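You operate a simulated robot arm through the tools that you are given. There is no shell and no other tool.

The job below is to be done with a simulated robot arm. You get a single attempt, and the scene is never put back.

Task
Measure a beaker of rinse into the empty jug on the goods bench.
Fine: fill the beaker to about its line from the spout bottle and tip it all in; spill hardly any; put bottle and beaker back where they were.

The check looks at the end state, three seconds after you hand in, the way a careful person would. Anything else that was tipped, shoved, dropped, spilled or broken makes it a failure.

Robot
A 6-joint arm with a three-finger gripper, fixed in place. Base frame: the origin is on the floor under the middle of its stand, x ahead of it, y to its left, z up; the work surface is at about z = 740. Lengths are in mm, angles in rad, forces in N, time in s.
It reaches about 1213 mm from its shoulder. Its first joint turns from -2.897 to 2.897 rad. Payload 4.89 kg.
The tool frame sits at the grasp point between the pads (the TCP): z along the fingers, y along the line on which they close. The tips reach 30 mm beyond it. The gripper opens to 164 mm; its body begins 125 mm behind the TCP.
Orientation is told as [roll, pitch, yaw] about the base's x, y, z axes, in that order, counted from this pose: with the fingers straight down and closing along the base's y, the tool's x points along the base's -x, its y along +y and its z along -z.

Tools
- The arm moves only by the tool move_arm. Its argument "plan" is a list of rows, each a list of 7 numbers: the turn, a rotation vector about the tool's x, y, z in rad, then the shift along the tool's x, y, z in mm, then the opening in per cent of the stroke, from 0 (shut) to 100 (fully open). In form: [[wx, wy, wz, x, y, z, jaw], ...]. A call has 1 to 20 rows; each row is the pose to reach, as a shift and turn from the pose commanded when the call began, along the tool's axes at that moment. A row lasts 0.2 s, in which the tool goes at most 50 mm and 0.15 rad; a call with a longer step from one row to the next is refused whole, and so is a gripper value outside its range. Where a pose cannot be reached the arm comes as near as it can. A force on the tool above 40 N (or 10 N above the force at the start of the call, whichever is more), or a blocked arm, ends the call early, and 0.2 s more pass. The fingers move at their own pace (about 108 mm/s each) and stop on an object; they squeeze with about 36 N. The grip force told is the motor's: it shows also when the fingers shut on nothing. Time passes only in rows, and 0.2 s behind the last, so rows that repeat a pose let the fingers close. It gives the time, the measured TCP pose, the force on the tool (base axes), the opening and the grip force at its end, in the units of the frame above (readings bear some noise), with the torque about the TCP (base axes, N m) and any sound that the robot's microphone picked up.
- Cameras (640 x 400 px; columns grow to the right, rows downward): "scene" is fixed at [401.1, 651.5, 1416.5]; the picture's right is [-0.73, -0.68, 0.00], its down [-0.41, 0.44, -0.80] and it looks along [0.54, -0.59, -0.60] (base axes); focal length 277 px, centre (320, 200). "wrist" rides on the gripper at [76, -2, -152] in the tool frame; the picture's right is [0.02, 1.00, 0.00], its down [-0.88, 0.02, -0.47] and it looks along [-0.47, 0.01, 0.88] (tool axes); focal length 247 px, centre (320, 200).
- grab_frame(camera): a new picture of that camera. It takes no simulated time.
- move_column(by): moves the trunk up (or, below 0, down) by that many mm; the arm rides with it, the base frame stays. It gives what a move gives, with no picture.
- measure_at(camera, pixels): there is no depth. For up to 12 entries [column, row, z] of the newest picture of that camera ("zoom" is the newest enlarged one), the place [x, y] in the base frame at which the ray of that pixel passes the height z, good to about 2 mm. It takes no simulated time.
- close_up(camera, box): a new picture of the part [left, top, right, bottom] of that camera's present view, enlarged. It takes no simulated time.
- close_job(): hands the job in; it is judged then, once.

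Leave the gripper open and the arm clear of the work at the hand-in unless told otherwise.

The tools are called after "Call:" by a JSON object that holds its "fn" and its "kwargs". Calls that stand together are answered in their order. move_arm: Moves the arm, as the interface text tells. Its arguments: {"type":"object","properties":{"plan":{"type":"array"}},"required":["plan"]} The other tools are called the same way: move_column (by) moves the trunk up or down; grab_frame (camera) takes a picture; measure_at (camera, pixels) gives the place at which the rays of pixels pass given heights; close_up (camera, box) takes an enlarged picture of a part of a camera's view; close_job () hands the job in.

At the start:

```text
time: 0.0
ee_pos: [521.9, 353.5, 1213.3]
orientation: [0.0, -0.002, 0.001]
wrist_force: [0.5, 0.0, -0.4]
ft_torque: [0.0, -0.01, 0.01]
width: 164.0
gripper_force: 0.2
trunk travel left (down, up): [-175.0, 215.0]
```

scene: 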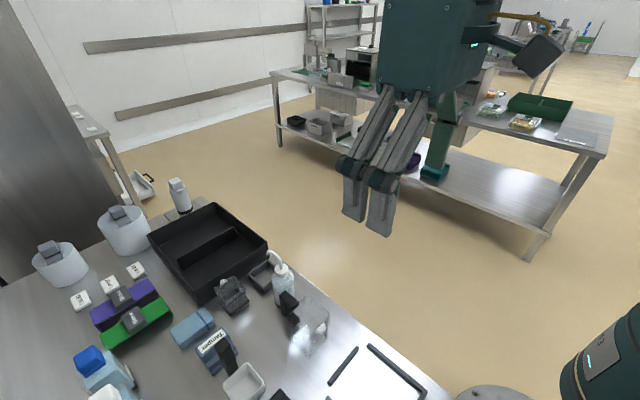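
wrist: 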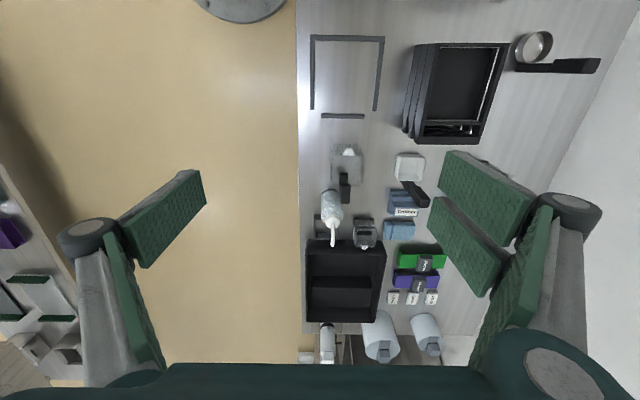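

I see a bench with a squeeze/spout bottle near scene (283,280), dark clutter next to it, and a second bench at the back. I'll look closer at both cameras before doing anything.

Call:
{"fn": "close_up", "kwargs": {"camera": "scene", "box": [180, 220, 440, 400]}}

Call:
{"fn": "close_up", "kwargs": {"camera": "scene", "box": [0, 180, 240, 400]}}

Call:
{"fn": "close_up", "kwargs": {"camera": "wrist", "box": [290, 120, 460, 260]}}

Call:
{"fn": "close_up", "kwargs": {"camera": "scene", "box": [400, 60, 640, 220]}}

```text
2.22 times, centred on (310, 310) of scene
```

zoom: 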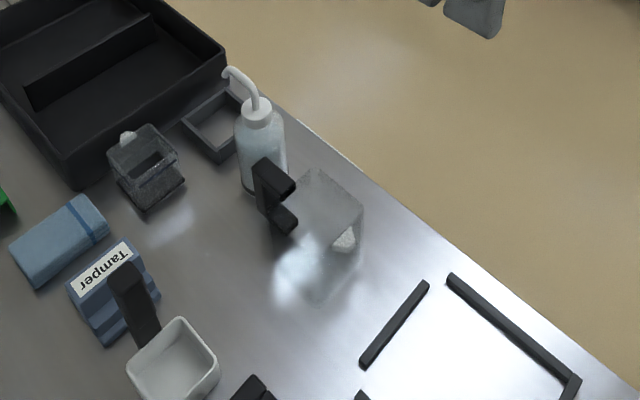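

```text
1.82 times, centred on (120, 290) of scene
```

zoom: 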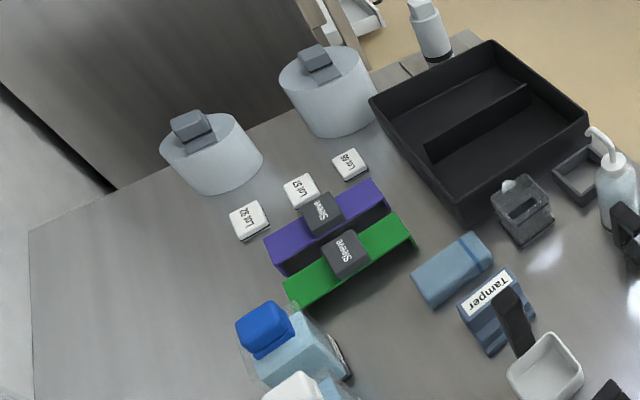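

```text
2.86 times, centred on (375, 190) of wrist
```

zoom: 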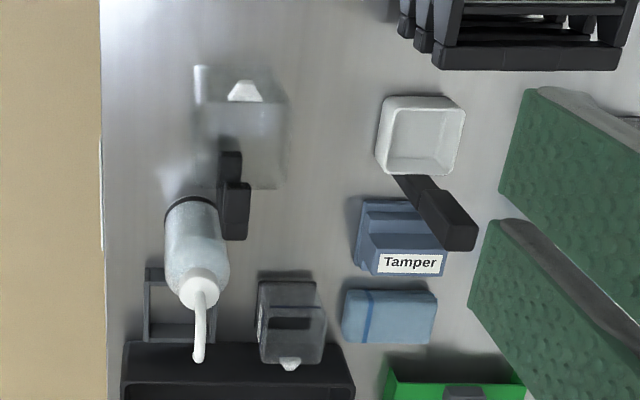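

```text
2.50 times, centred on (520, 140) of scene
```

zoom: 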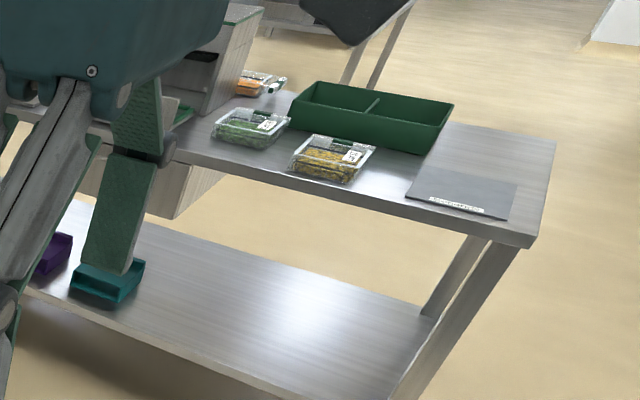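

The bench holds a spout bottle, a clear container with a black handle and a smaller clear vessel. I'll measure where these and the other bench lie.

Call:
{"fn": "measure_at", "kwargs": {"camera": "wrist", "pixels": [[330, 195, 740], [345, 165, 740], [365, 232, 740], [410, 167, 740], [330, 225, 740], [345, 285, 740], [350, 75, 740], [300, 200, 740], [10, 235, 740], [30, 290, 740], [383, 335, 740], [240, 5, 740]]}}

Call:
{"fn": "grab_frame", "kwargs": {"camera": "scene"}}

Call:
{"fn": "measure_at", "kwargs": {"camera": "scene", "pixels": [[530, 120, 740], [605, 150, 740], [530, 255, 0], [410, 100, 740], [345, 75, 740], [275, 80, 740], [283, 305, 740], [440, 170, 300], [545, 100, 740], [120, 245, 740], [495, 395, 740], [100, 140, 740]]}}

Call:
{"fn": "close_up", "kwargs": {"camera": "scene", "box": [250, 30, 390, 160]}}

Call:
{"fn": "close_up", "kwargs": {"camera": "scene", "box": [200, 240, 340, 340]}}

```text
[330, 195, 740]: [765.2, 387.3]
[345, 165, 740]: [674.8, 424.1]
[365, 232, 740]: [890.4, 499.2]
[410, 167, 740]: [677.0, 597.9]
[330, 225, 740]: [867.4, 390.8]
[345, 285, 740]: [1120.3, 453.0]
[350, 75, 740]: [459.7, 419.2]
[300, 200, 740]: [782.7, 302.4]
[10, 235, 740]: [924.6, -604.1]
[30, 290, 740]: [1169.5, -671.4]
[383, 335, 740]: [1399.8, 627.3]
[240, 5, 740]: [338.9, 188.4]
```

```text
taken
```

scene: 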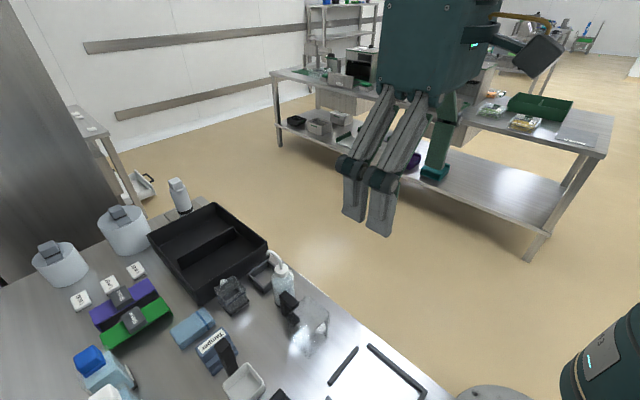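

```text
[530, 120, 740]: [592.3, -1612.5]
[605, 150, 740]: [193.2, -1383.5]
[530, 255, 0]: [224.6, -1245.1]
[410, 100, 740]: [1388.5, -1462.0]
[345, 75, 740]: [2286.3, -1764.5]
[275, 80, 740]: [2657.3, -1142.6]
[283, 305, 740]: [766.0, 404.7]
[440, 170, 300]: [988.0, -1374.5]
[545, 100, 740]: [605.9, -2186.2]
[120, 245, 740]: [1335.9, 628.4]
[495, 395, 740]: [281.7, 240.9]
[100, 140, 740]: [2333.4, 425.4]
```

```text
3.08 times, centred on (320, 95) of scene
```

zoom: 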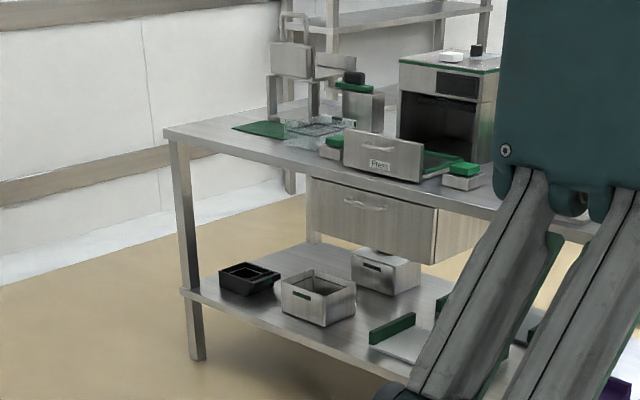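

```text
4.00 times, centred on (270, 290) of scene
```

zoom: 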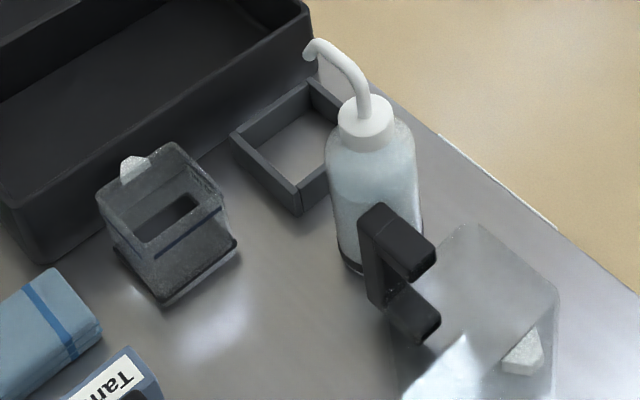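

The far bench is out of reach (y ≈ -1400), so the goods bench is this near one. It holds the clear jug with the black handle at about (675,424), the bottle at about (766,395) and a small lined beaker at about (890,499). I'll move the arm up and over for a closer wrist view, staying high.

Call:
{"fn": "move_arm", "kwargs": {"plan": [[0, 0, 0, -30, 20, 10, 100], [0, 0, 0, -60, 40, 20, 100], [0, 0, 0, -90, 60, 30, 100], [0, 0, 0, -120, 80, 40, 100], [0, 0, 0, -150, 100, 50, 100], [0, 0, 0, -178, 117, 60, 100]]}}

Call:
{"fn": "grab_frame", "kwargs": {"camera": "wrist"}}

Call:
{"fn": "close_up", "kwargs": {"camera": "wrist", "box": [180, 100, 400, 290]}}

```text
time: 1.4
ee_pos: [700.2, 471.9, 1154.0]
orientation: [0.001, -0.002, 0.0]
wrist_force: [-0.3, -0.9, 0.7]
ft_torque: [0.15, -0.23, 0.01]
width: 164.2
gripper_force: 0.2
trunk travel left (down, up): [-175.0, 215.0]
```

```text
taken
```

wrist: 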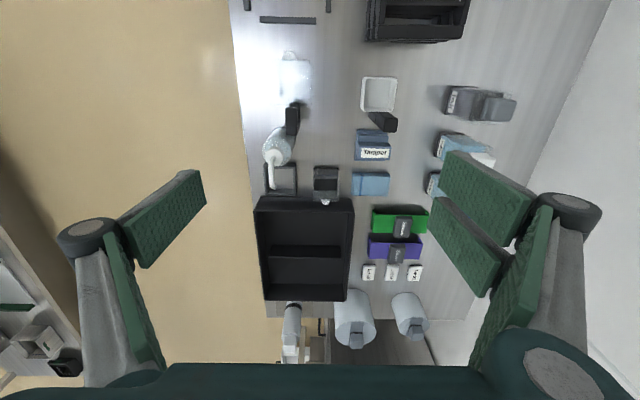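

```text
2.11 times, centred on (290, 195) of wrist
```

zoom: 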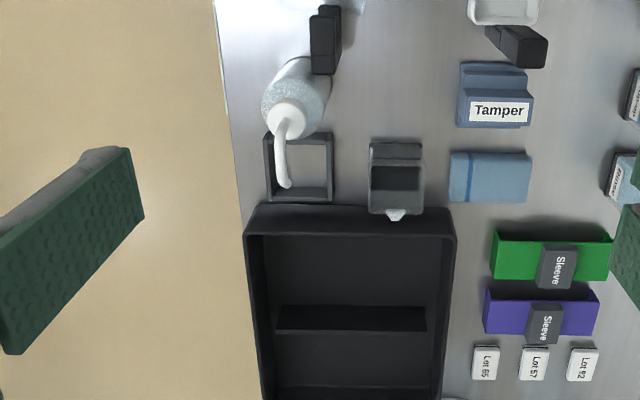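

From the two views I put the bottle cap at about (766,390,880), with the spout tip pointing +x at about (818,390,897). I'll draw back to the free -y side of the bench at height and turn the gripper horizontal (fingers along +y, camera on top). That gives me a side view and sets up the bottle grasp.

Call:
{"fn": "move_arm", "kwargs": {"plan": [[0, 0, 0, 0, -45, 0, 100], [0, 0, 0, 0, -90, 0, 100], [0, 0, 0, 0, -135, 0, 100], [0, 0, 0, 0, -180, 0, 100], [0, 0, 0, 0, -225, 0, 100], [0, 0, 0, 0, -270, 0, 100], [0, 0, 0, 0, -315, 0, 100], [0, 0, 0, 0, -350, 0, 100]]}}

```text
time: 3.2
ee_pos: [699.3, 121.1, 1152.5]
orientation: [0.0, 0.0, 0.001]
wrist_force: [0.6, 1.1, 0.1]
ft_torque: [-0.15, -0.04, 0.02]
width: 164.2
gripper_force: 0.1
trunk travel left (down, up): [-175.0, 215.0]
```

The arm is now clear of the bench at (699,121,1152). Next I'll turn it 120° in small steps so the fingers point along +y with the camera side up.

Call:
{"fn": "move_arm", "kwargs": {"plan": [[-0.0806, 0.0806, 0.0806, 0, 0, 0, 100], [-0.1612, 0.1612, 0.1612, 0, 0, 0, 100], [-0.2418, 0.2418, 0.2418, 0, 0, 0, 100], [-0.3224, 0.3224, 0.3224, 0, 0, 0, 100], [-0.403, 0.403, 0.403, 0, 0, 0, 100], [-0.4836, 0.4836, 0.4836, 0, 0, 0, 100], [-0.5642, 0.5642, 0.5642, 0, 0, 0, 100], [-0.6448, 0.6448, 0.6448, 0, 0, 0, 100], [-0.7254, 0.7254, 0.7254, 0, 0, 0, 100], [-0.806, 0.806, 0.806, 0, 0, 0, 100], [-0.8866, 0.8866, 0.8866, 0, 0, 0, 100], [-0.9672, 0.9672, 0.9672, 0, 0, 0, 100], [-1.0478, 1.0478, 1.0478, 0, 0, 0, 100], [-1.1284, 1.1284, 1.1284, 0, 0, 0, 100], [-1.209, 1.209, 1.209, 0, 0, 0, 100]]}}

Call:
{"fn": "grab_frame", "kwargs": {"camera": "wrist"}}

Call:
{"fn": "grab_frame", "kwargs": {"camera": "scene"}}

```text
time: 6.4
ee_pos: [699.4, 121.6, 1153.6]
orientation: [-2.051, 1.569, 2.658]
wrist_force: [-1.3, 0.0, -0.8]
ft_torque: [0.01, -0.01, -0.01]
width: 163.8
gripper_force: 0.1
trunk travel left (down, up): [-175.0, 215.0]
```

```text
taken
```

wrist: 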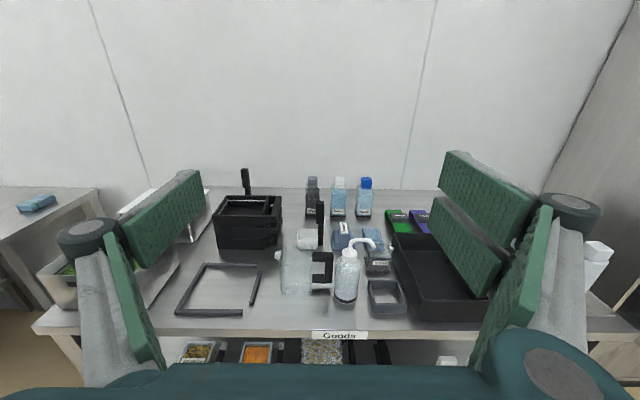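

```text
taken
```

scene: 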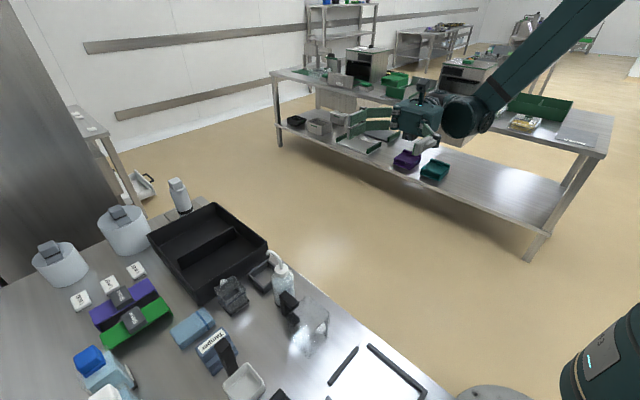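

The pose worked, and the bench edge is labelled "Goods". I'll look closer at the bottle, jug and beaker from this side.

Call:
{"fn": "close_up", "kwargs": {"camera": "wrist", "box": [260, 220, 420, 320]}}

Call:
{"fn": "close_up", "kwargs": {"camera": "scene", "box": [210, 265, 260, 320]}}

Call:
{"fn": "close_up", "kwargs": {"camera": "scene", "box": [250, 240, 350, 370]}}

Call:
{"fn": "close_up", "kwargs": {"camera": "wrist", "box": [350, 225, 410, 280]}}

```text
4.00 times, centred on (340, 270) of wrist
```

zoom: 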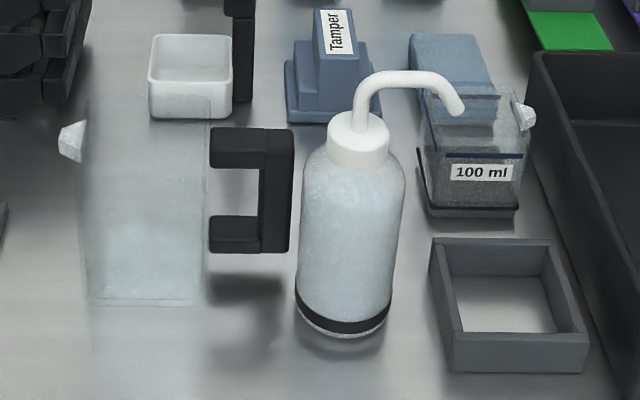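

```text
7.27 times, centred on (235, 292) of scene
```

zoom: 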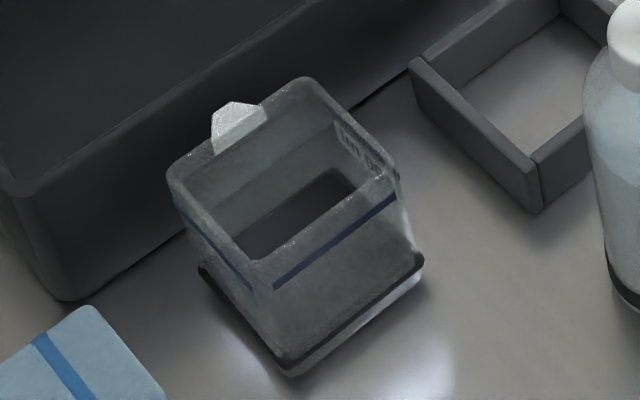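

```text
3.08 times, centred on (300, 305) of scene
```

zoom: 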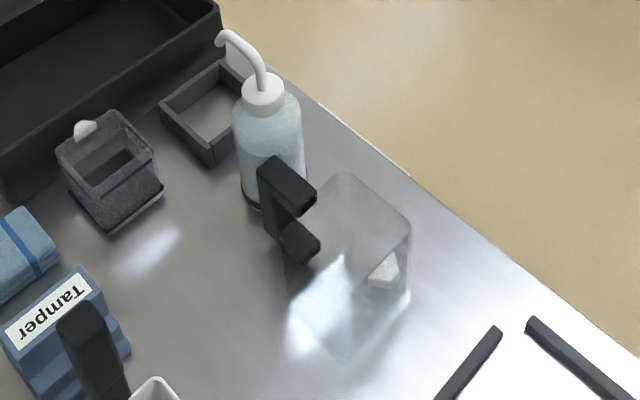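

```text
7.27 times, centred on (380, 252) of wrist
```

zoom: 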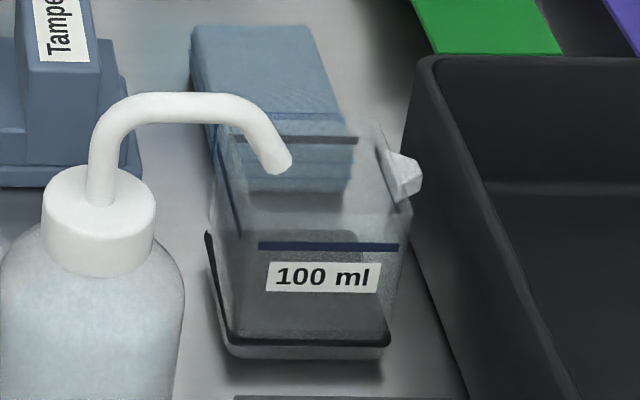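

The beaker carries a blue line labelled "100 ml". The jug and the beaker both have white lips, with the jug's on its -x side and the beaker's on its +x side. I'll measure the outlines more exactly using the zoomed scene picture of the beaker.

Call:
{"fn": "close_up", "kwargs": {"camera": "scene", "box": [210, 265, 260, 320]}}

Call:
{"fn": "measure_at", "kwargs": {"camera": "zoom", "pixels": [[290, 375, 740], [425, 280, 740], [260, 262, 780], [260, 262, 800], [260, 262, 810], [260, 262, 820], [396, 172, 810], [168, 172, 810], [303, 80, 810], [240, 110, 810], [396, 195, 780], [275, 290, 780]]}}

Call:
{"fn": "close_up", "kwargs": {"camera": "wrist", "box": [350, 225, 410, 280]}}

Call:
{"fn": "measure_at", "kwargs": {"camera": "zoom", "pixels": [[228, 355, 740], [388, 355, 740], [205, 232, 740], [230, 215, 800], [258, 245, 780], [400, 245, 780], [400, 245, 790], [408, 205, 800], [408, 205, 810], [408, 205, 820], [290, 160, 895], [98, 205, 880]]}}

```text
7.27 times, centred on (235, 292) of scene
```

zoom: 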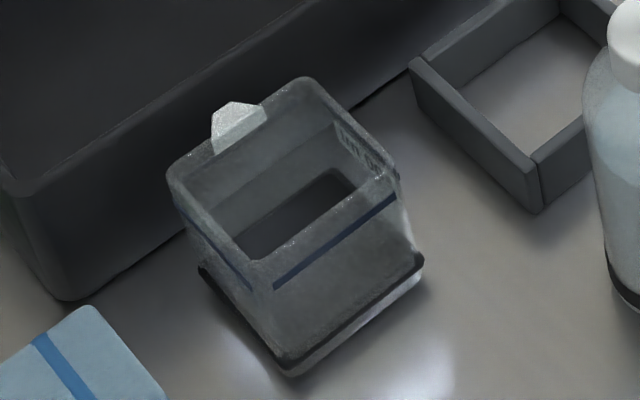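

```text
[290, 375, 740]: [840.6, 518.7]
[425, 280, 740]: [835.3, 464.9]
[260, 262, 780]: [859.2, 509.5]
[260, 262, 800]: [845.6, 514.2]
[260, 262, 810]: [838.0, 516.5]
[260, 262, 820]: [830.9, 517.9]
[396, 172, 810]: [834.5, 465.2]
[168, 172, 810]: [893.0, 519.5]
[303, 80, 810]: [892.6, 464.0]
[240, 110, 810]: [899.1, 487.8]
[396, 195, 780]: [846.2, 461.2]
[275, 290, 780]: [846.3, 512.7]
```

```text
7.27 times, centred on (380, 252) of wrist
```

zoom: 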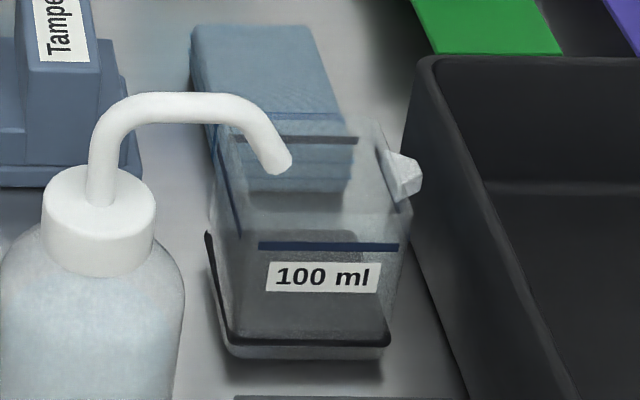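

```text
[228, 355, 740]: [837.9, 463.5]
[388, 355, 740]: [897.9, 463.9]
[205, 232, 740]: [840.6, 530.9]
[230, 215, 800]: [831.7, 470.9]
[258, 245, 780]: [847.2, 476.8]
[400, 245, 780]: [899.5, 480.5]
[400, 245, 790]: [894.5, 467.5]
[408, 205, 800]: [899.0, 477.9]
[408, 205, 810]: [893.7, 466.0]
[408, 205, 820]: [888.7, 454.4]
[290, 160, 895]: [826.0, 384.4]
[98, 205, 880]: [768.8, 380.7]
```

The beaker is centred at about (866,491), roughly 58 mm square and 70 mm tall (rim z≈810), with its line near z≈791. I still need the clearances to the jug handle, bottle, frame, tray and blue pad, so I'll take a new close-up and measure them.

Call:
{"fn": "close_up", "kwargs": {"camera": "wrist", "box": [270, 225, 370, 315]}}

Call:
{"fn": "measure_at", "kwargs": {"camera": "wrist", "pixels": [[362, 300, 740], [362, 290, 740], [406, 313, 740], [371, 312, 740], [367, 281, 765], [408, 310, 770], [371, 313, 765], [392, 235, 800], [408, 320, 740], [392, 250, 740], [407, 318, 790], [393, 236, 790]]}}

```text
4.44 times, centred on (320, 270) of wrist
```

zoom: 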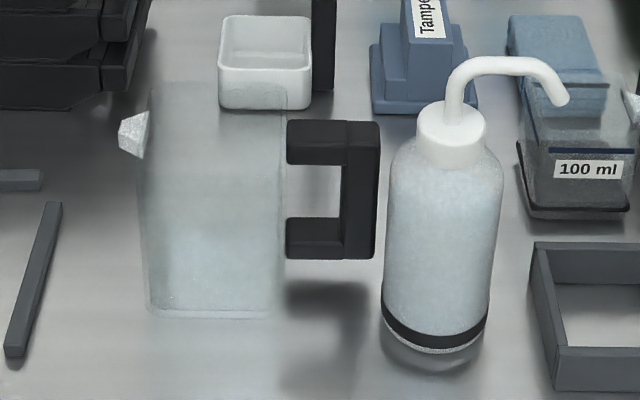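

```text
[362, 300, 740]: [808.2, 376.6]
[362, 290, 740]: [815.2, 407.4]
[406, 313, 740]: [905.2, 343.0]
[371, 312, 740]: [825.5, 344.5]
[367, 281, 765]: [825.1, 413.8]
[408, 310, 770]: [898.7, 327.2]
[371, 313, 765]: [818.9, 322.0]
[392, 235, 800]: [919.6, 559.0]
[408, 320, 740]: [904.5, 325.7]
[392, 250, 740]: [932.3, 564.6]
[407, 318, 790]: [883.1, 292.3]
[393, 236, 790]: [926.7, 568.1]
```

Call:
{"fn": "measure_at", "kwargs": {"camera": "zoom", "pixels": [[150, 312, 740], [270, 318, 740], [345, 259, 760], [345, 259, 780], [345, 120, 840], [378, 122, 840], [378, 200, 800], [385, 335, 745], [488, 320, 745], [435, 353, 740], [540, 270, 765], [562, 385, 740]]}}

Call:
{"fn": "close_up", "kwargs": {"camera": "scene", "box": [270, 270, 350, 350]}}

Call:
{"fn": "measure_at", "kwargs": {"camera": "zoom", "pixels": [[320, 200, 740], [320, 200, 800]]}}

```text
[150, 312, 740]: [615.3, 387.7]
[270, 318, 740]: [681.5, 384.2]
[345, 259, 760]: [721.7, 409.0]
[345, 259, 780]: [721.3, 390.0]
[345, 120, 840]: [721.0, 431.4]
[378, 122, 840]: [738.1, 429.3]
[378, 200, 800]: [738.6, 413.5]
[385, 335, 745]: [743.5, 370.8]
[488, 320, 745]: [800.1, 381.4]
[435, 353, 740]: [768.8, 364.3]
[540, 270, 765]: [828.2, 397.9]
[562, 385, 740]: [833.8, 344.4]
```

```text
5.00 times, centred on (310, 310) of scene
```

zoom: 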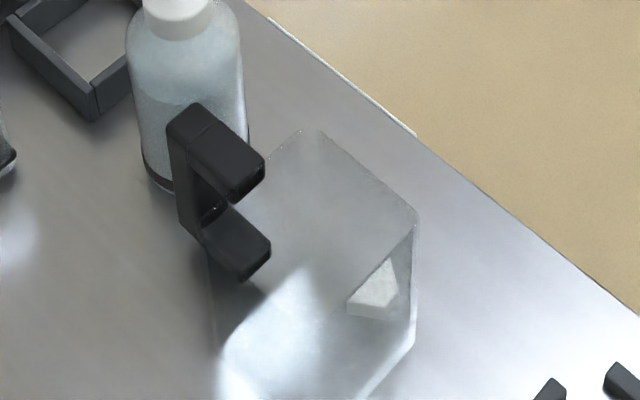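

```text
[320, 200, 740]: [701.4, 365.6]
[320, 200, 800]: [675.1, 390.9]
```

The bottle is centred at about (771,393) with a diameter near 57 mm. The jug handle reaches x≈738 close behind it, so clearance there is tight. I'll measure the handle and jug rim from the scene zoom.

Call:
{"fn": "measure_at", "kwargs": {"camera": "zoom", "pixels": [[165, 120, 840], [200, 102, 840], [265, 155, 840], [235, 200, 840], [302, 130, 860], [302, 130, 880], [302, 130, 900], [415, 215, 860], [415, 215, 880], [415, 215, 900], [180, 225, 770], [205, 240, 770]]}}

Call:
{"fn": "close_up", "kwargs": {"camera": "scene", "box": [190, 240, 300, 350]}}

Call:
{"fn": "measure_at", "kwargs": {"camera": "zoom", "pixels": [[320, 200, 740], [320, 200, 800]]}}

```text
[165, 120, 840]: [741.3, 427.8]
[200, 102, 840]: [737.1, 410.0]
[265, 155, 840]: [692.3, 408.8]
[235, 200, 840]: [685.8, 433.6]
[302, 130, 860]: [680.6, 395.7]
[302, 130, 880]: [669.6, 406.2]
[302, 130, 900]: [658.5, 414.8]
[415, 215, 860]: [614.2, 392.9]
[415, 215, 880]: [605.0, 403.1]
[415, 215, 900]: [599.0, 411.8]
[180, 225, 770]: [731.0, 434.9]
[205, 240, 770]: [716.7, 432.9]
```

```text
3.64 times, centred on (245, 295) of scene
```

zoom: 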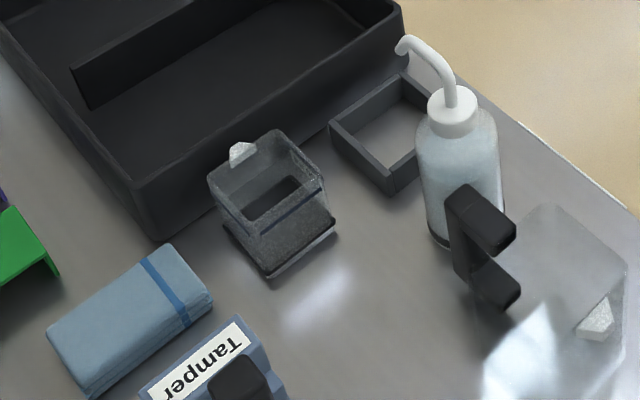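

```text
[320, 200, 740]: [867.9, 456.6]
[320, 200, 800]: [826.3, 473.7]
```

Now the tray wall, blue pad and small frame around the beaker.

Call:
{"fn": "measure_at", "kwargs": {"camera": "zoom", "pixels": [[155, 240, 740], [140, 185, 790], [140, 185, 780], [140, 185, 800], [388, 195, 740], [388, 172, 765], [330, 125, 765], [212, 300, 765], [165, 245, 770], [212, 310, 740], [280, 380, 740], [400, 20, 790]]}}

Call:
{"fn": "close_up", "kwargs": {"camera": "wrist", "box": [340, 200, 460, 320]}}

Call:
{"fn": "measure_at", "kwargs": {"camera": "zoom", "pixels": [[320, 200, 740], [320, 200, 800]]}}

```text
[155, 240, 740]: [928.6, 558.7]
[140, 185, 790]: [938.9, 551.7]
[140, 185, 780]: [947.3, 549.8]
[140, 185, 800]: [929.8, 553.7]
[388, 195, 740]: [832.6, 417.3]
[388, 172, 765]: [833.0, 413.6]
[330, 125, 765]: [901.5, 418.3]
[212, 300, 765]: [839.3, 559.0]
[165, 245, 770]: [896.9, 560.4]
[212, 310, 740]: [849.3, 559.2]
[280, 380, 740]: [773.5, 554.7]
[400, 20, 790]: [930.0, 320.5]
```

```text
3.33 times, centred on (400, 260) of wrist
```

zoom: 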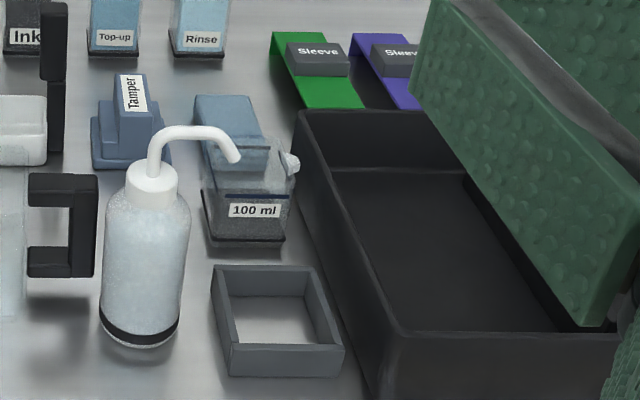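

```text
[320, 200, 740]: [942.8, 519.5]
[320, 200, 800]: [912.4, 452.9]
```

I now notice labelled bottles at the back: "Ink", "Top-up" and "Rinse". I need a closer look to be sure which one is the spout bottle and which vessel is meant.

Call:
{"fn": "close_up", "kwargs": {"camera": "wrist", "box": [290, 165, 390, 225]}}

Call:
{"fn": "close_up", "kwargs": {"camera": "scene", "box": [60, 330, 160, 400]}}

Call:
{"fn": "close_up", "kwargs": {"camera": "wrist", "box": [160, 160, 300, 330]}}

```text
6.40 times, centred on (340, 195) of wrist
```

zoom: 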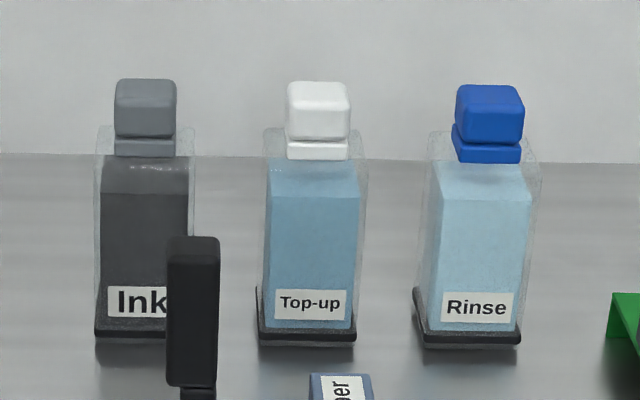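

```text
5.71 times, centred on (110, 365) of scene
```

zoom: 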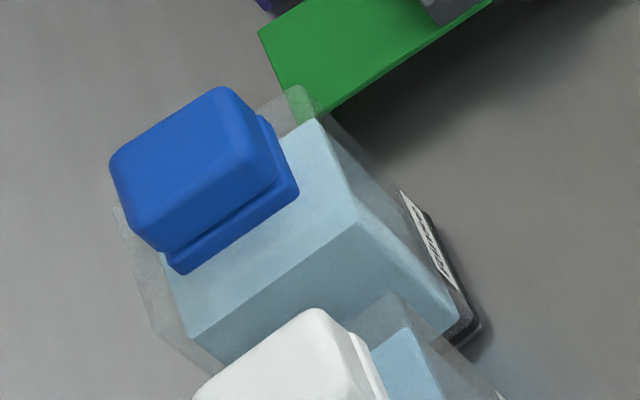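

```text
2.35 times, centred on (230, 245) of wrist
```

zoom: 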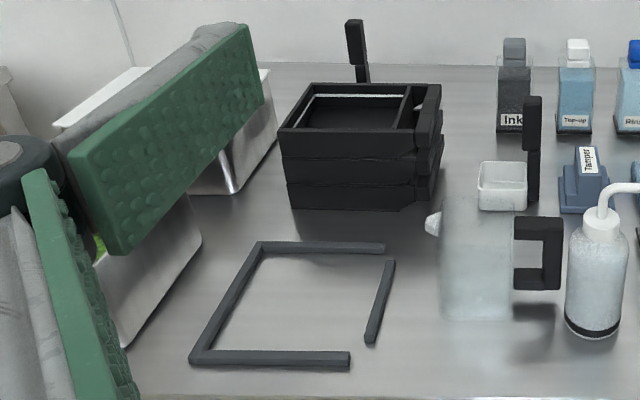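

The spout bottle is clearly the one with the bent white spout; its pale liquid matches the colour of "Rinse", and the labelled bottles are capped. Next I want to see how thick the fingers are, so I know what clearance I have.

Call:
{"fn": "close_up", "kwargs": {"camera": "scene", "box": [320, 80, 480, 180]}}

Call:
{"fn": "close_up", "kwargs": {"camera": "wrist", "box": [380, 120, 640, 400]}}

```text
4.00 times, centred on (400, 130) of scene
```

zoom: 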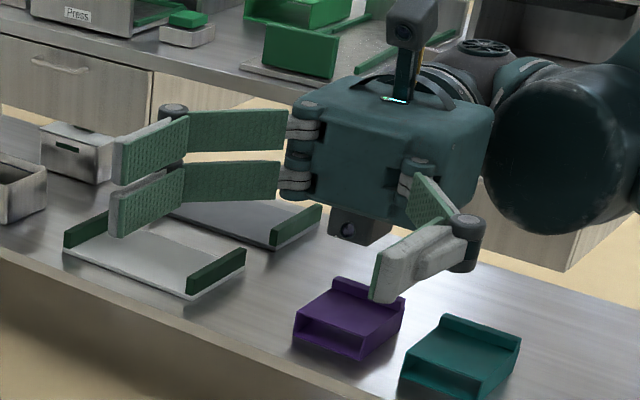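

```text
1.43 times, centred on (510, 260) of wrist
```

zoom: 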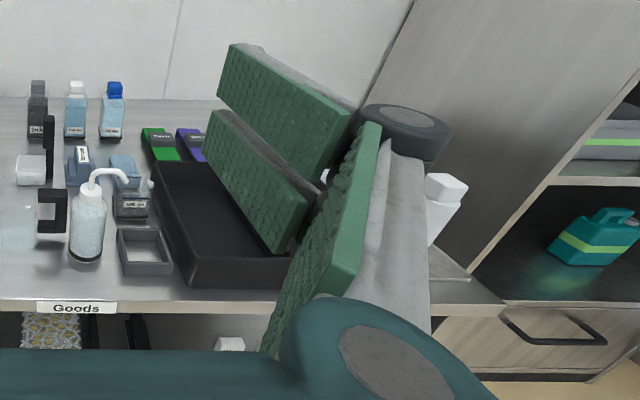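

The fingers look about 27 mm wide, with two on the tool's +y side (base +x here) and one on the other. I'll triangulate the spout tip and cap more exactly from both cameras.

Call:
{"fn": "measure_at", "kwargs": {"camera": "scene", "pixels": [[267, 253, 880], [267, 253, 890], [267, 253, 900], [282, 267.5, 870], [282, 267.5, 880], [282, 267.5, 890]]}}

Call:
{"fn": "measure_at", "kwargs": {"camera": "wrist", "pixels": [[374.9, 248.1, 880], [374.9, 248.1, 890], [374.9, 248.1, 900], [349.5, 253.5, 870], [349.5, 253.5, 880], [349.5, 253.5, 890], [350, 239, 910], [350, 239, 920]]}}

```text
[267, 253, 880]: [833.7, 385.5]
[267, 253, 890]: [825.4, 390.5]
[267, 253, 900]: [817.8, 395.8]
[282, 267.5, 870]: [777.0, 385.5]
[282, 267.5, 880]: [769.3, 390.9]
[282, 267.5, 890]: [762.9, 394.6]
```

```text
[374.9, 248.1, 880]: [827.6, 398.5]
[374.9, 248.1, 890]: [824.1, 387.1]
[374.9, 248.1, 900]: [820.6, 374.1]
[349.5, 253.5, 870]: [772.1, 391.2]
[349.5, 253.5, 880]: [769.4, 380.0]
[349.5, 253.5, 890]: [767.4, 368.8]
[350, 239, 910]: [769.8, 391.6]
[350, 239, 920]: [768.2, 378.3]
```

The spout tip is at about (825,389,889), 54 mm ahead of the bottle axis at about (771,392). I'll bring the gripper to a standoff at (771,250,815), still off the bench edge (y≈302), with the jaw narrowed to about 74 mm.

Call:
{"fn": "move_arm", "kwargs": {"plan": [[0, 0, 0, -38, 8, 14, 90], [0, 0, 0, -76, 16, 28, 80], [0, 0, 0, -114, 24, 42, 70], [0, 0, 0, -152, 32, 56, 60], [0, 0, 0, -190, 40, 70, 50], [0, 0, 0, -228, 48, 84, 46], [0, 0, 0, -266, 56, 98, 46], [0, 0, 0, -304, 64, 112, 46], [0, 0, 0, -338.6, 71.6, 128.4, 46], [0, 0, 0, -338.6, 71.6, 128.4, 46]]}}

Call:
{"fn": "grab_frame", "kwargs": {"camera": "wrist"}}

Call:
{"fn": "grab_frame", "kwargs": {"camera": "scene"}}

```text
time: 8.6
ee_pos: [798.7, 246.5, 825.8]
orientation: [0.252, 1.57, -1.317]
wrist_force: [-0.5, 0.0, -1.2]
ft_torque: [-0.02, 0.0, -0.01]
width: 75.3
gripper_force: 0.0
out of reach, approached as far as the arm can: row 7, 8, 9, 10
trunk travel left (down, up): [-175.0, 215.0]
```

```text
taken
```

wrist: 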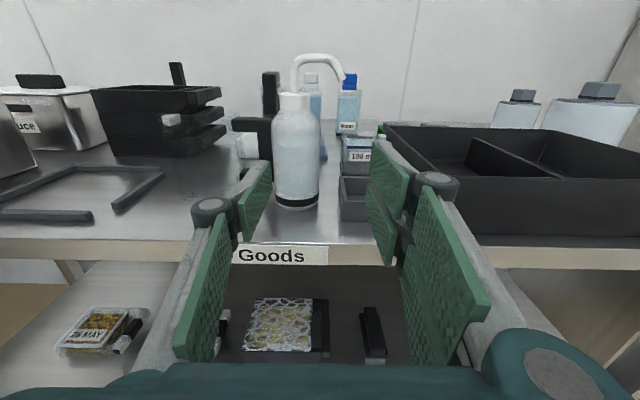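

```text
taken
```

scene: 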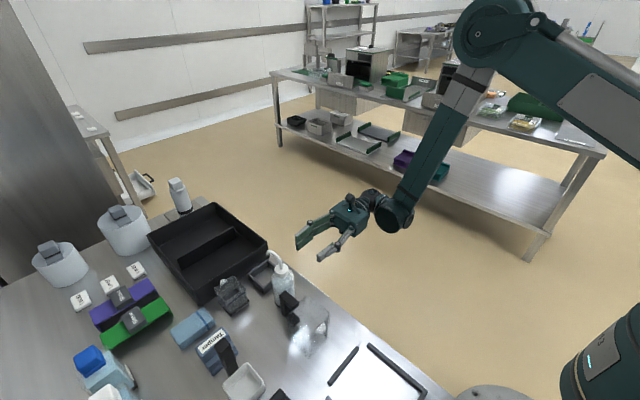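

The last rows were out of reach at this trunk height; TCP stopped at (799,246,826). I'll raise the arm again and then lower the trunk, so the same height falls inside the arm's range.

Call:
{"fn": "move_arm", "kwargs": {"plan": [[0, 0, 0, 40, 0, -10, 46], [0, 0, 0, 80, 0, -20, 46], [0, 0, 0, 120, 0, -30, 46], [0, 0, 0, 160, 0, -40, 46], [0, 0, 0, 160, 0, -40, 46]]}}

```text
time: 9.8
ee_pos: [796.7, 209.6, 983.4]
orientation: [0.815, 1.571, -0.757]
wrist_force: [-0.8, 0.5, 0.8]
ft_torque: [-0.01, 0.0, 0.02]
width: 75.2
gripper_force: 0.1
trunk travel left (down, up): [-175.0, 215.0]
```

Orientation is intact (roll − yaw ≈ π/2). Now I'll lower the trunk 150 mm; the TCP should end near (797,210,833), off the bench edge.

Call:
{"fn": "move_column", "kwargs": {"by": -150}}

```text
time: 11.6
ee_pos: [794.8, 210.4, 832.9]
orientation: [0.896, 1.571, -0.673]
wrist_force: [-0.1, -0.6, -0.6]
ft_torque: [0.0, -0.01, 0.05]
width: 75.1
gripper_force: 0.1
trunk travel left (down, up): [-25.0, 365.0]
```

The TCP is at (795,210,833). I'll align it with the bottle axis at x=771, z=808 and stop at y=255 to check alignment by camera.

Call:
{"fn": "move_arm", "kwargs": {"plan": [[0, 0, 0, -8, -8, 10, 46], [0, 0, 0, -16, -16, 22, 46], [0, 0, 0, -25, -24, 34, 46], [0, 0, 0, -25, -24, 44, 46], [0, 0, 0, -25, -24, 44, 46]]}}

Call:
{"fn": "grab_frame", "kwargs": {"camera": "wrist"}}

Call:
{"fn": "close_up", "kwargs": {"camera": "scene", "box": [240, 200, 400, 320]}}

```text
time: 12.8
ee_pos: [771.0, 255.2, 807.7]
orientation: [0.936, 1.571, -0.635]
wrist_force: [-0.4, -0.2, 0.1]
ft_torque: [-0.02, 0.03, 0.02]
width: 75.7
gripper_force: 0.2
trunk travel left (down, up): [-25.0, 365.0]
```

```text
taken
```

wrist: 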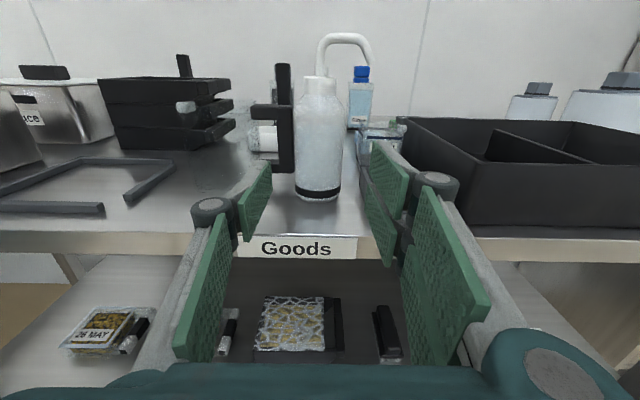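

```text
3.33 times, centred on (320, 260) of scene
```

zoom: 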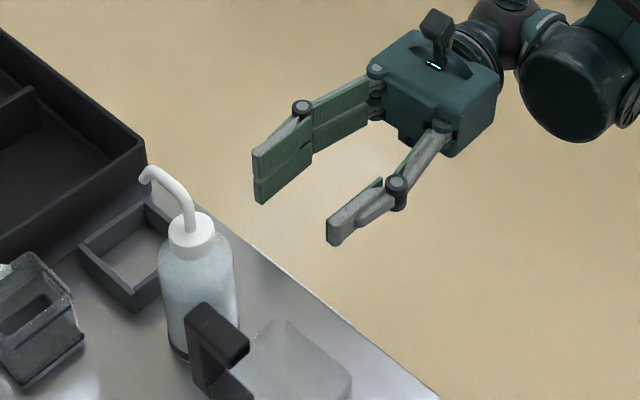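

Aligned at (771,255,808). I'll check the bottle's centre line with the wrist picture before advancing.

Call:
{"fn": "measure_at", "kwargs": {"camera": "wrist", "pixels": [[295, 150, 798], [342, 150, 798], [295, 120, 828], [343, 120, 828], [296, 185, 757], [341, 185, 757], [293, 120, 830], [293, 165, 775]]}}

Call:
{"fn": "close_up", "kwargs": {"camera": "wrist", "box": [240, 20, 420, 220]}}

```text
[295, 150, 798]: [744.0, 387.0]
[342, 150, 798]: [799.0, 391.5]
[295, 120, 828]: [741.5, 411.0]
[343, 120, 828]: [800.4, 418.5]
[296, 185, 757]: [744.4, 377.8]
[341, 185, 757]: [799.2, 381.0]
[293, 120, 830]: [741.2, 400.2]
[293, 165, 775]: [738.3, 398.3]
```

```text
2.00 times, centred on (330, 120) of wrist
```

zoom: 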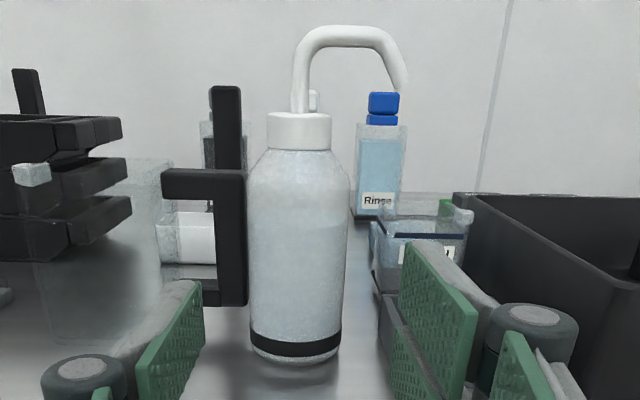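

The bottle centre is x≈771.5, so alignment is good to within 1 mm. I'll advance 90 mm along +y and look again before the final 26 mm.

Call:
{"fn": "move_arm", "kwargs": {"plan": [[0, 0, 0, 0, 0, 30, 46], [0, 0, 0, 0, 0, 60, 46], [0, 0, 0, 0, 0, 90, 46], [0, 0, 0, 0, 0, 90, 46]]}}

Call:
{"fn": "close_up", "kwargs": {"camera": "wrist", "box": [200, 20, 440, 260]}}

Call:
{"fn": "close_up", "kwargs": {"camera": "scene", "box": [230, 220, 350, 340]}}

```text
time: 13.8
ee_pos: [773.4, 342.4, 807.4]
orientation: [1.106, 1.57, -0.468]
wrist_force: [0.4, 0.1, -0.3]
ft_torque: [0.01, 0.01, 0.0]
width: 75.2
gripper_force: 0.0
trunk travel left (down, up): [-25.0, 365.0]
```

```text
1.67 times, centred on (320, 140) of wrist
```

zoom: 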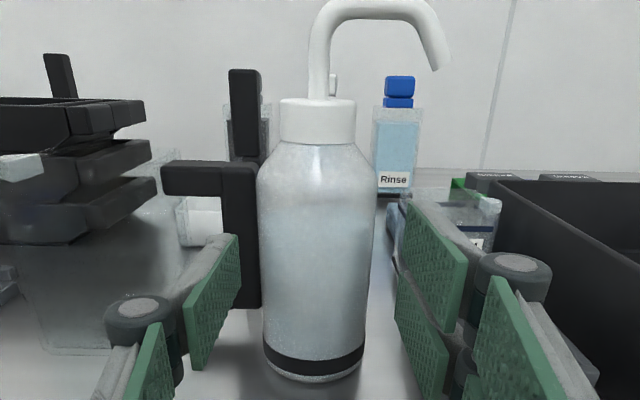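

```text
3.33 times, centred on (290, 280) of scene
```

zoom: 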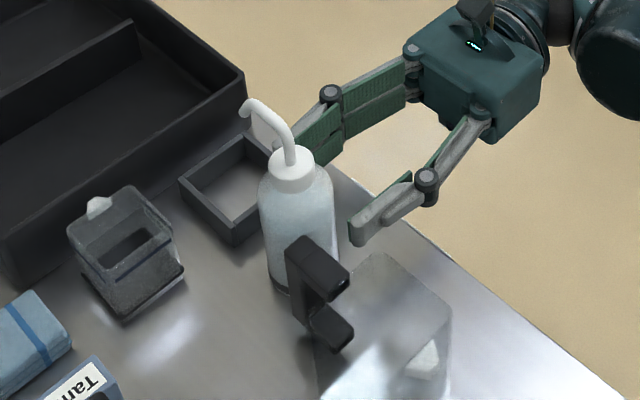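

The fingers sit on both sides with even clearance, and the -x fingertip stays short of the handle (y≥409). I'll advance 28 mm, shift 2 mm in x to centre, and take a look before closing.

Call:
{"fn": "move_arm", "kwargs": {"plan": [[0, 0, 0, 0, -1, 10, 46], [0, 0, 0, 0, -2, 20, 46], [0, 0, 0, 0, -2, 28, 46], [0, 0, 0, 0, -2, 28, 46]]}}

Call:
{"fn": "close_up", "kwargs": {"camera": "wrist", "box": [200, 20, 440, 260]}}

Call:
{"fn": "close_up", "kwargs": {"camera": "scene", "box": [250, 240, 330, 320]}}

```text
time: 14.8
ee_pos: [769.2, 371.5, 807.1]
orientation: [0.896, 1.572, -0.676]
wrist_force: [0.3, -0.1, 0.3]
ft_torque: [0.02, 0.02, 0.0]
width: 75.5
gripper_force: 0.0
trunk travel left (down, up): [-25.0, 365.0]
```

```text
1.67 times, centred on (320, 140) of wrist
```

zoom: 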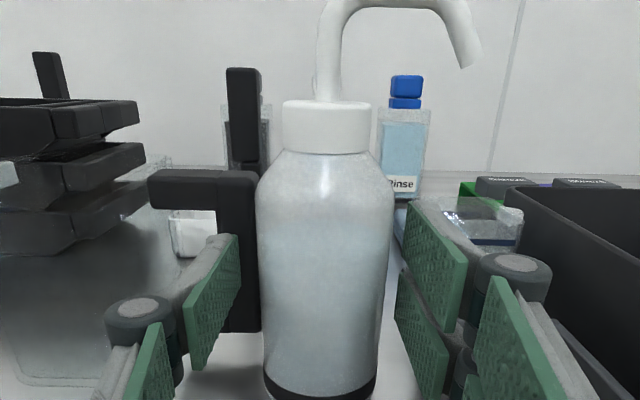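

```text
5.00 times, centred on (290, 280) of scene
```

zoom: 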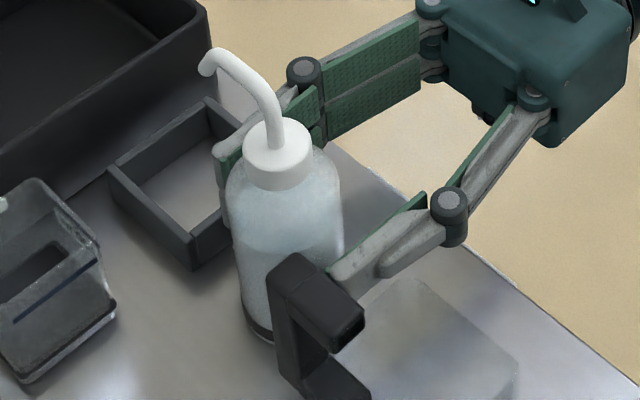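

The bottle sits about 2 mm to +x of the jaw centre, so I'll shift +2 mm. Then I'll close to a setting a little under the bottle's width and check for grip and any squirt.

Call:
{"fn": "move_arm", "kwargs": {"plan": [[0, 0, 0, 0, 2, 0, 46], [0, 0, 0, 0, 2, 0, 40], [0, 0, 0, 0, 2, 0, 36], [0, 0, 0, 0, 2, 0, 33], [0, 0, 0, 0, 2, 0, 30]]}}

Call:
{"fn": "close_up", "kwargs": {"camera": "wrist", "box": [200, 20, 440, 260]}}

Call:
{"fn": "close_up", "kwargs": {"camera": "scene", "box": [210, 220, 330, 340]}}

```text
time: 15.9
ee_pos: [771.3, 371.1, 806.5]
orientation: [0.889, 1.571, -0.682]
wrist_force: [1.5, -0.1, 0.7]
ft_torque: [0.0, -0.11, -0.03]
width: 55.8
gripper_force: 35.9
trunk travel left (down, up): [-25.0, 365.0]
```

```text
1.67 times, centred on (320, 140) of wrist
```

zoom: 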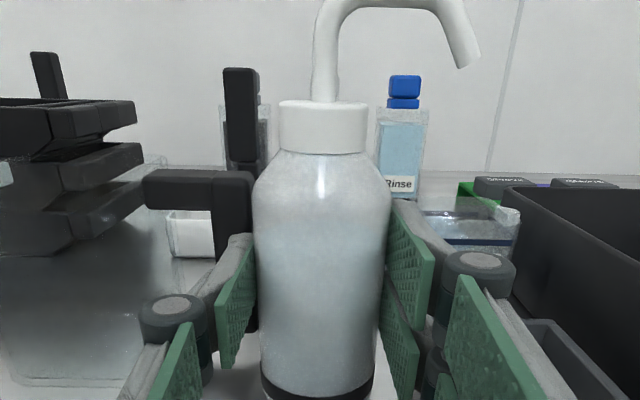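

```text
3.33 times, centred on (270, 280) of scene
```

zoom: 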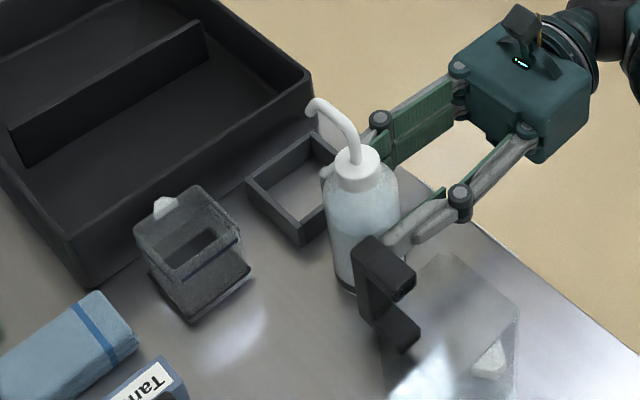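

Gripped: opening 55.8 mm, 35.9 N, and nothing squirted. I'll note the grip pose as TCP (771.3, 371.1, 806.5). Now I lift straight up, first 40 mm to test the hold.

Call:
{"fn": "move_arm", "kwargs": {"plan": [[0, 0, 0, 5, 0, 0, 25], [0, 0, 0, 15, 0, 0, 25], [0, 0, 0, 28, 0, 0, 25], [0, 0, 0, 40, 0, 0, 25], [0, 0, 0, 40, 0, 0, 25]]}}

Call:
{"fn": "close_up", "kwargs": {"camera": "scene", "box": [210, 220, 330, 340]}}

Call:
{"fn": "grab_frame", "kwargs": {"camera": "wrist"}}

```text
time: 17.1
ee_pos: [771.5, 371.5, 847.0]
orientation: [0.378, 1.571, -1.19]
wrist_force: [-0.4, -0.3, -2.2]
ft_torque: [-0.04, 0.01, 0.04]
width: 56.1
gripper_force: 36.1
trunk travel left (down, up): [-25.0, 365.0]
```

```text
3.33 times, centred on (270, 280) of scene
```

zoom: 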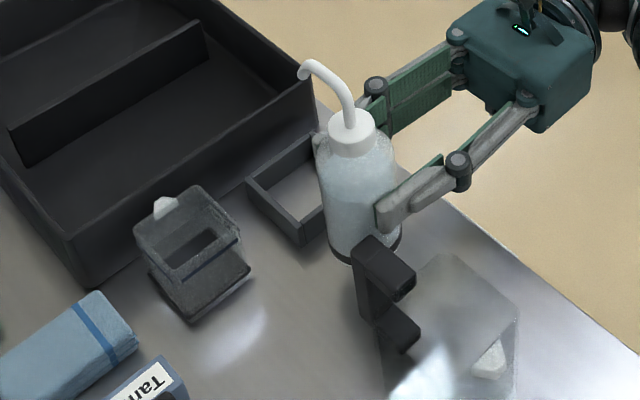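

```text
taken
```

wrist: 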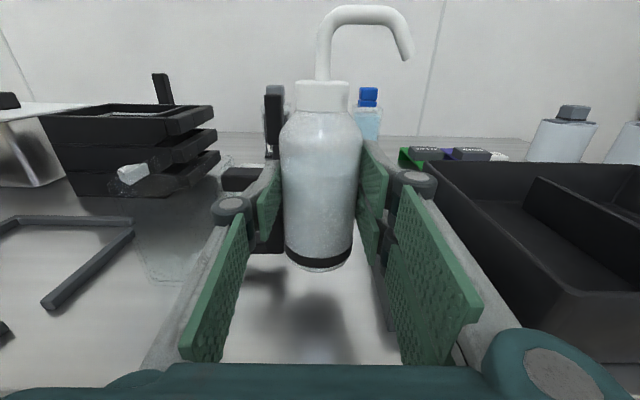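

Bottle held (about 2.2 N weight) and hanging straight. I'll lift it to base z≈870 and then move +y until its axis lines up with the beaker's y≈491.

Call:
{"fn": "move_arm", "kwargs": {"plan": [[0, 0, 0, 25, 0, 0, 25], [0, 0, 0, 50, 0, 0, 25], [0, 0, 0, 75, 0, 0, 25], [0, 0, 0, 90, 0, 0, 25], [0, 0, 0, 90, 0, 25, 25], [0, 0, 0, 90, 0, 50, 25], [0, 0, 0, 90, 0, 75, 25], [0, 0, 0, 90, 0, 99, 25], [0, 0, 0, 90, 0, 99, 25]]}}

Call:
{"fn": "grab_frame", "kwargs": {"camera": "wrist"}}

Call:
{"fn": "close_up", "kwargs": {"camera": "scene", "box": [160, 180, 340, 340]}}

```text
time: 19.1
ee_pos: [774.0, 470.4, 937.5]
orientation: [0.932, 1.57, -0.64]
wrist_force: [0.5, -0.1, -2.3]
ft_torque: [-0.06, 0.01, 0.02]
width: 56.0
gripper_force: 36.2
trunk travel left (down, up): [-25.0, 365.0]
```

```text
taken
```

wrist: 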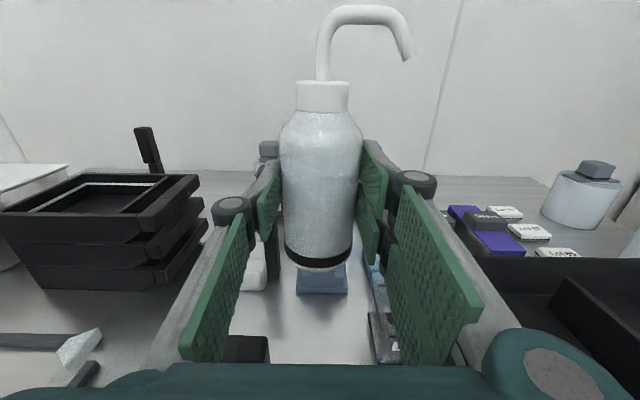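

```text
2.50 times, centred on (250, 260) of scene
```

zoom: 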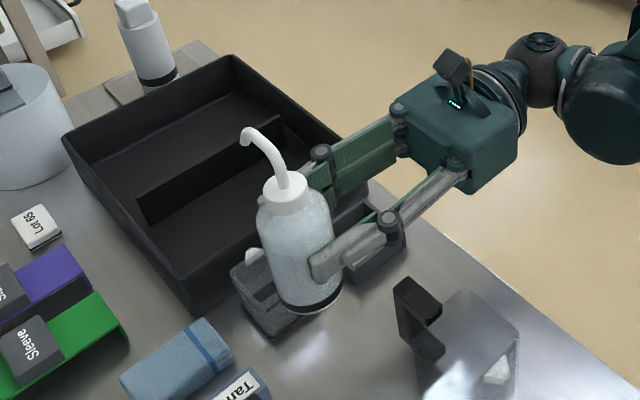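

The bottle is now beside and above the beaker. I'll tilt it 45° toward +x while lowering, to bring the spout tip above the beaker centre at about z=870, then look for any flow.

Call:
{"fn": "move_arm", "kwargs": {"plan": [[0, 0, 0.1, -11, -1, 0, 25], [0, 0, 0.2, -22, -1, 0, 25], [0, 0, 0.3, -33, -2, 0, 25], [0, 0, 0.4, -44, -2, 0, 25], [0, 0, 0.5, -55, -3, 0, 25], [0, 0, 0.6, -66, -3, 0, 25], [0, 0, 0.7, -77, -3, 0, 25], [0, 0, 0.785, -87, -4, 0, 25], [0, 0, 0.785, -87, -4, 0, 25]]}}

Call:
{"fn": "grab_frame", "kwargs": {"camera": "wrist"}}

Call:
{"fn": "close_up", "kwargs": {"camera": "scene", "box": [180, 200, 320, 330]}}

```text
time: 21.1
ee_pos: [768.9, 469.9, 850.0]
orientation: [-1.571, 0.785, 3.143]
wrist_force: [-1.1, 0.1, -1.9]
ft_torque: [-0.07, -0.01, 0.0]
width: 55.9
gripper_force: 35.8
trunk travel left (down, up): [-25.0, 365.0]
```

```text
taken
```

wrist: 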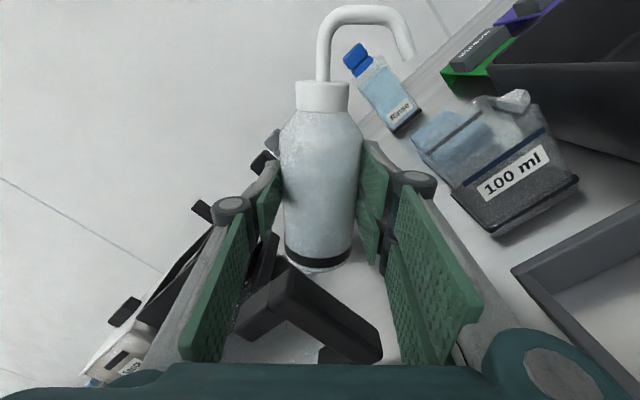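

```text
3.08 times, centred on (250, 265) of scene
```

zoom: 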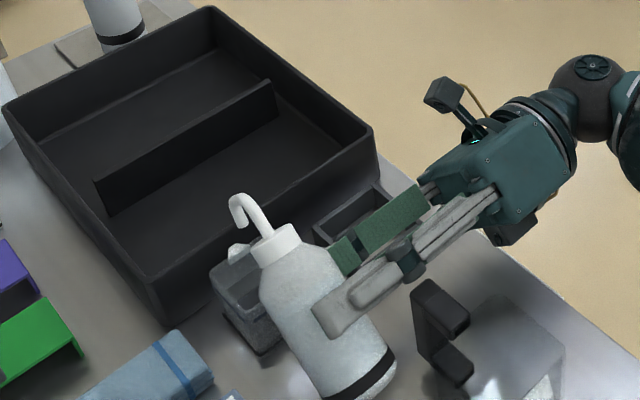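

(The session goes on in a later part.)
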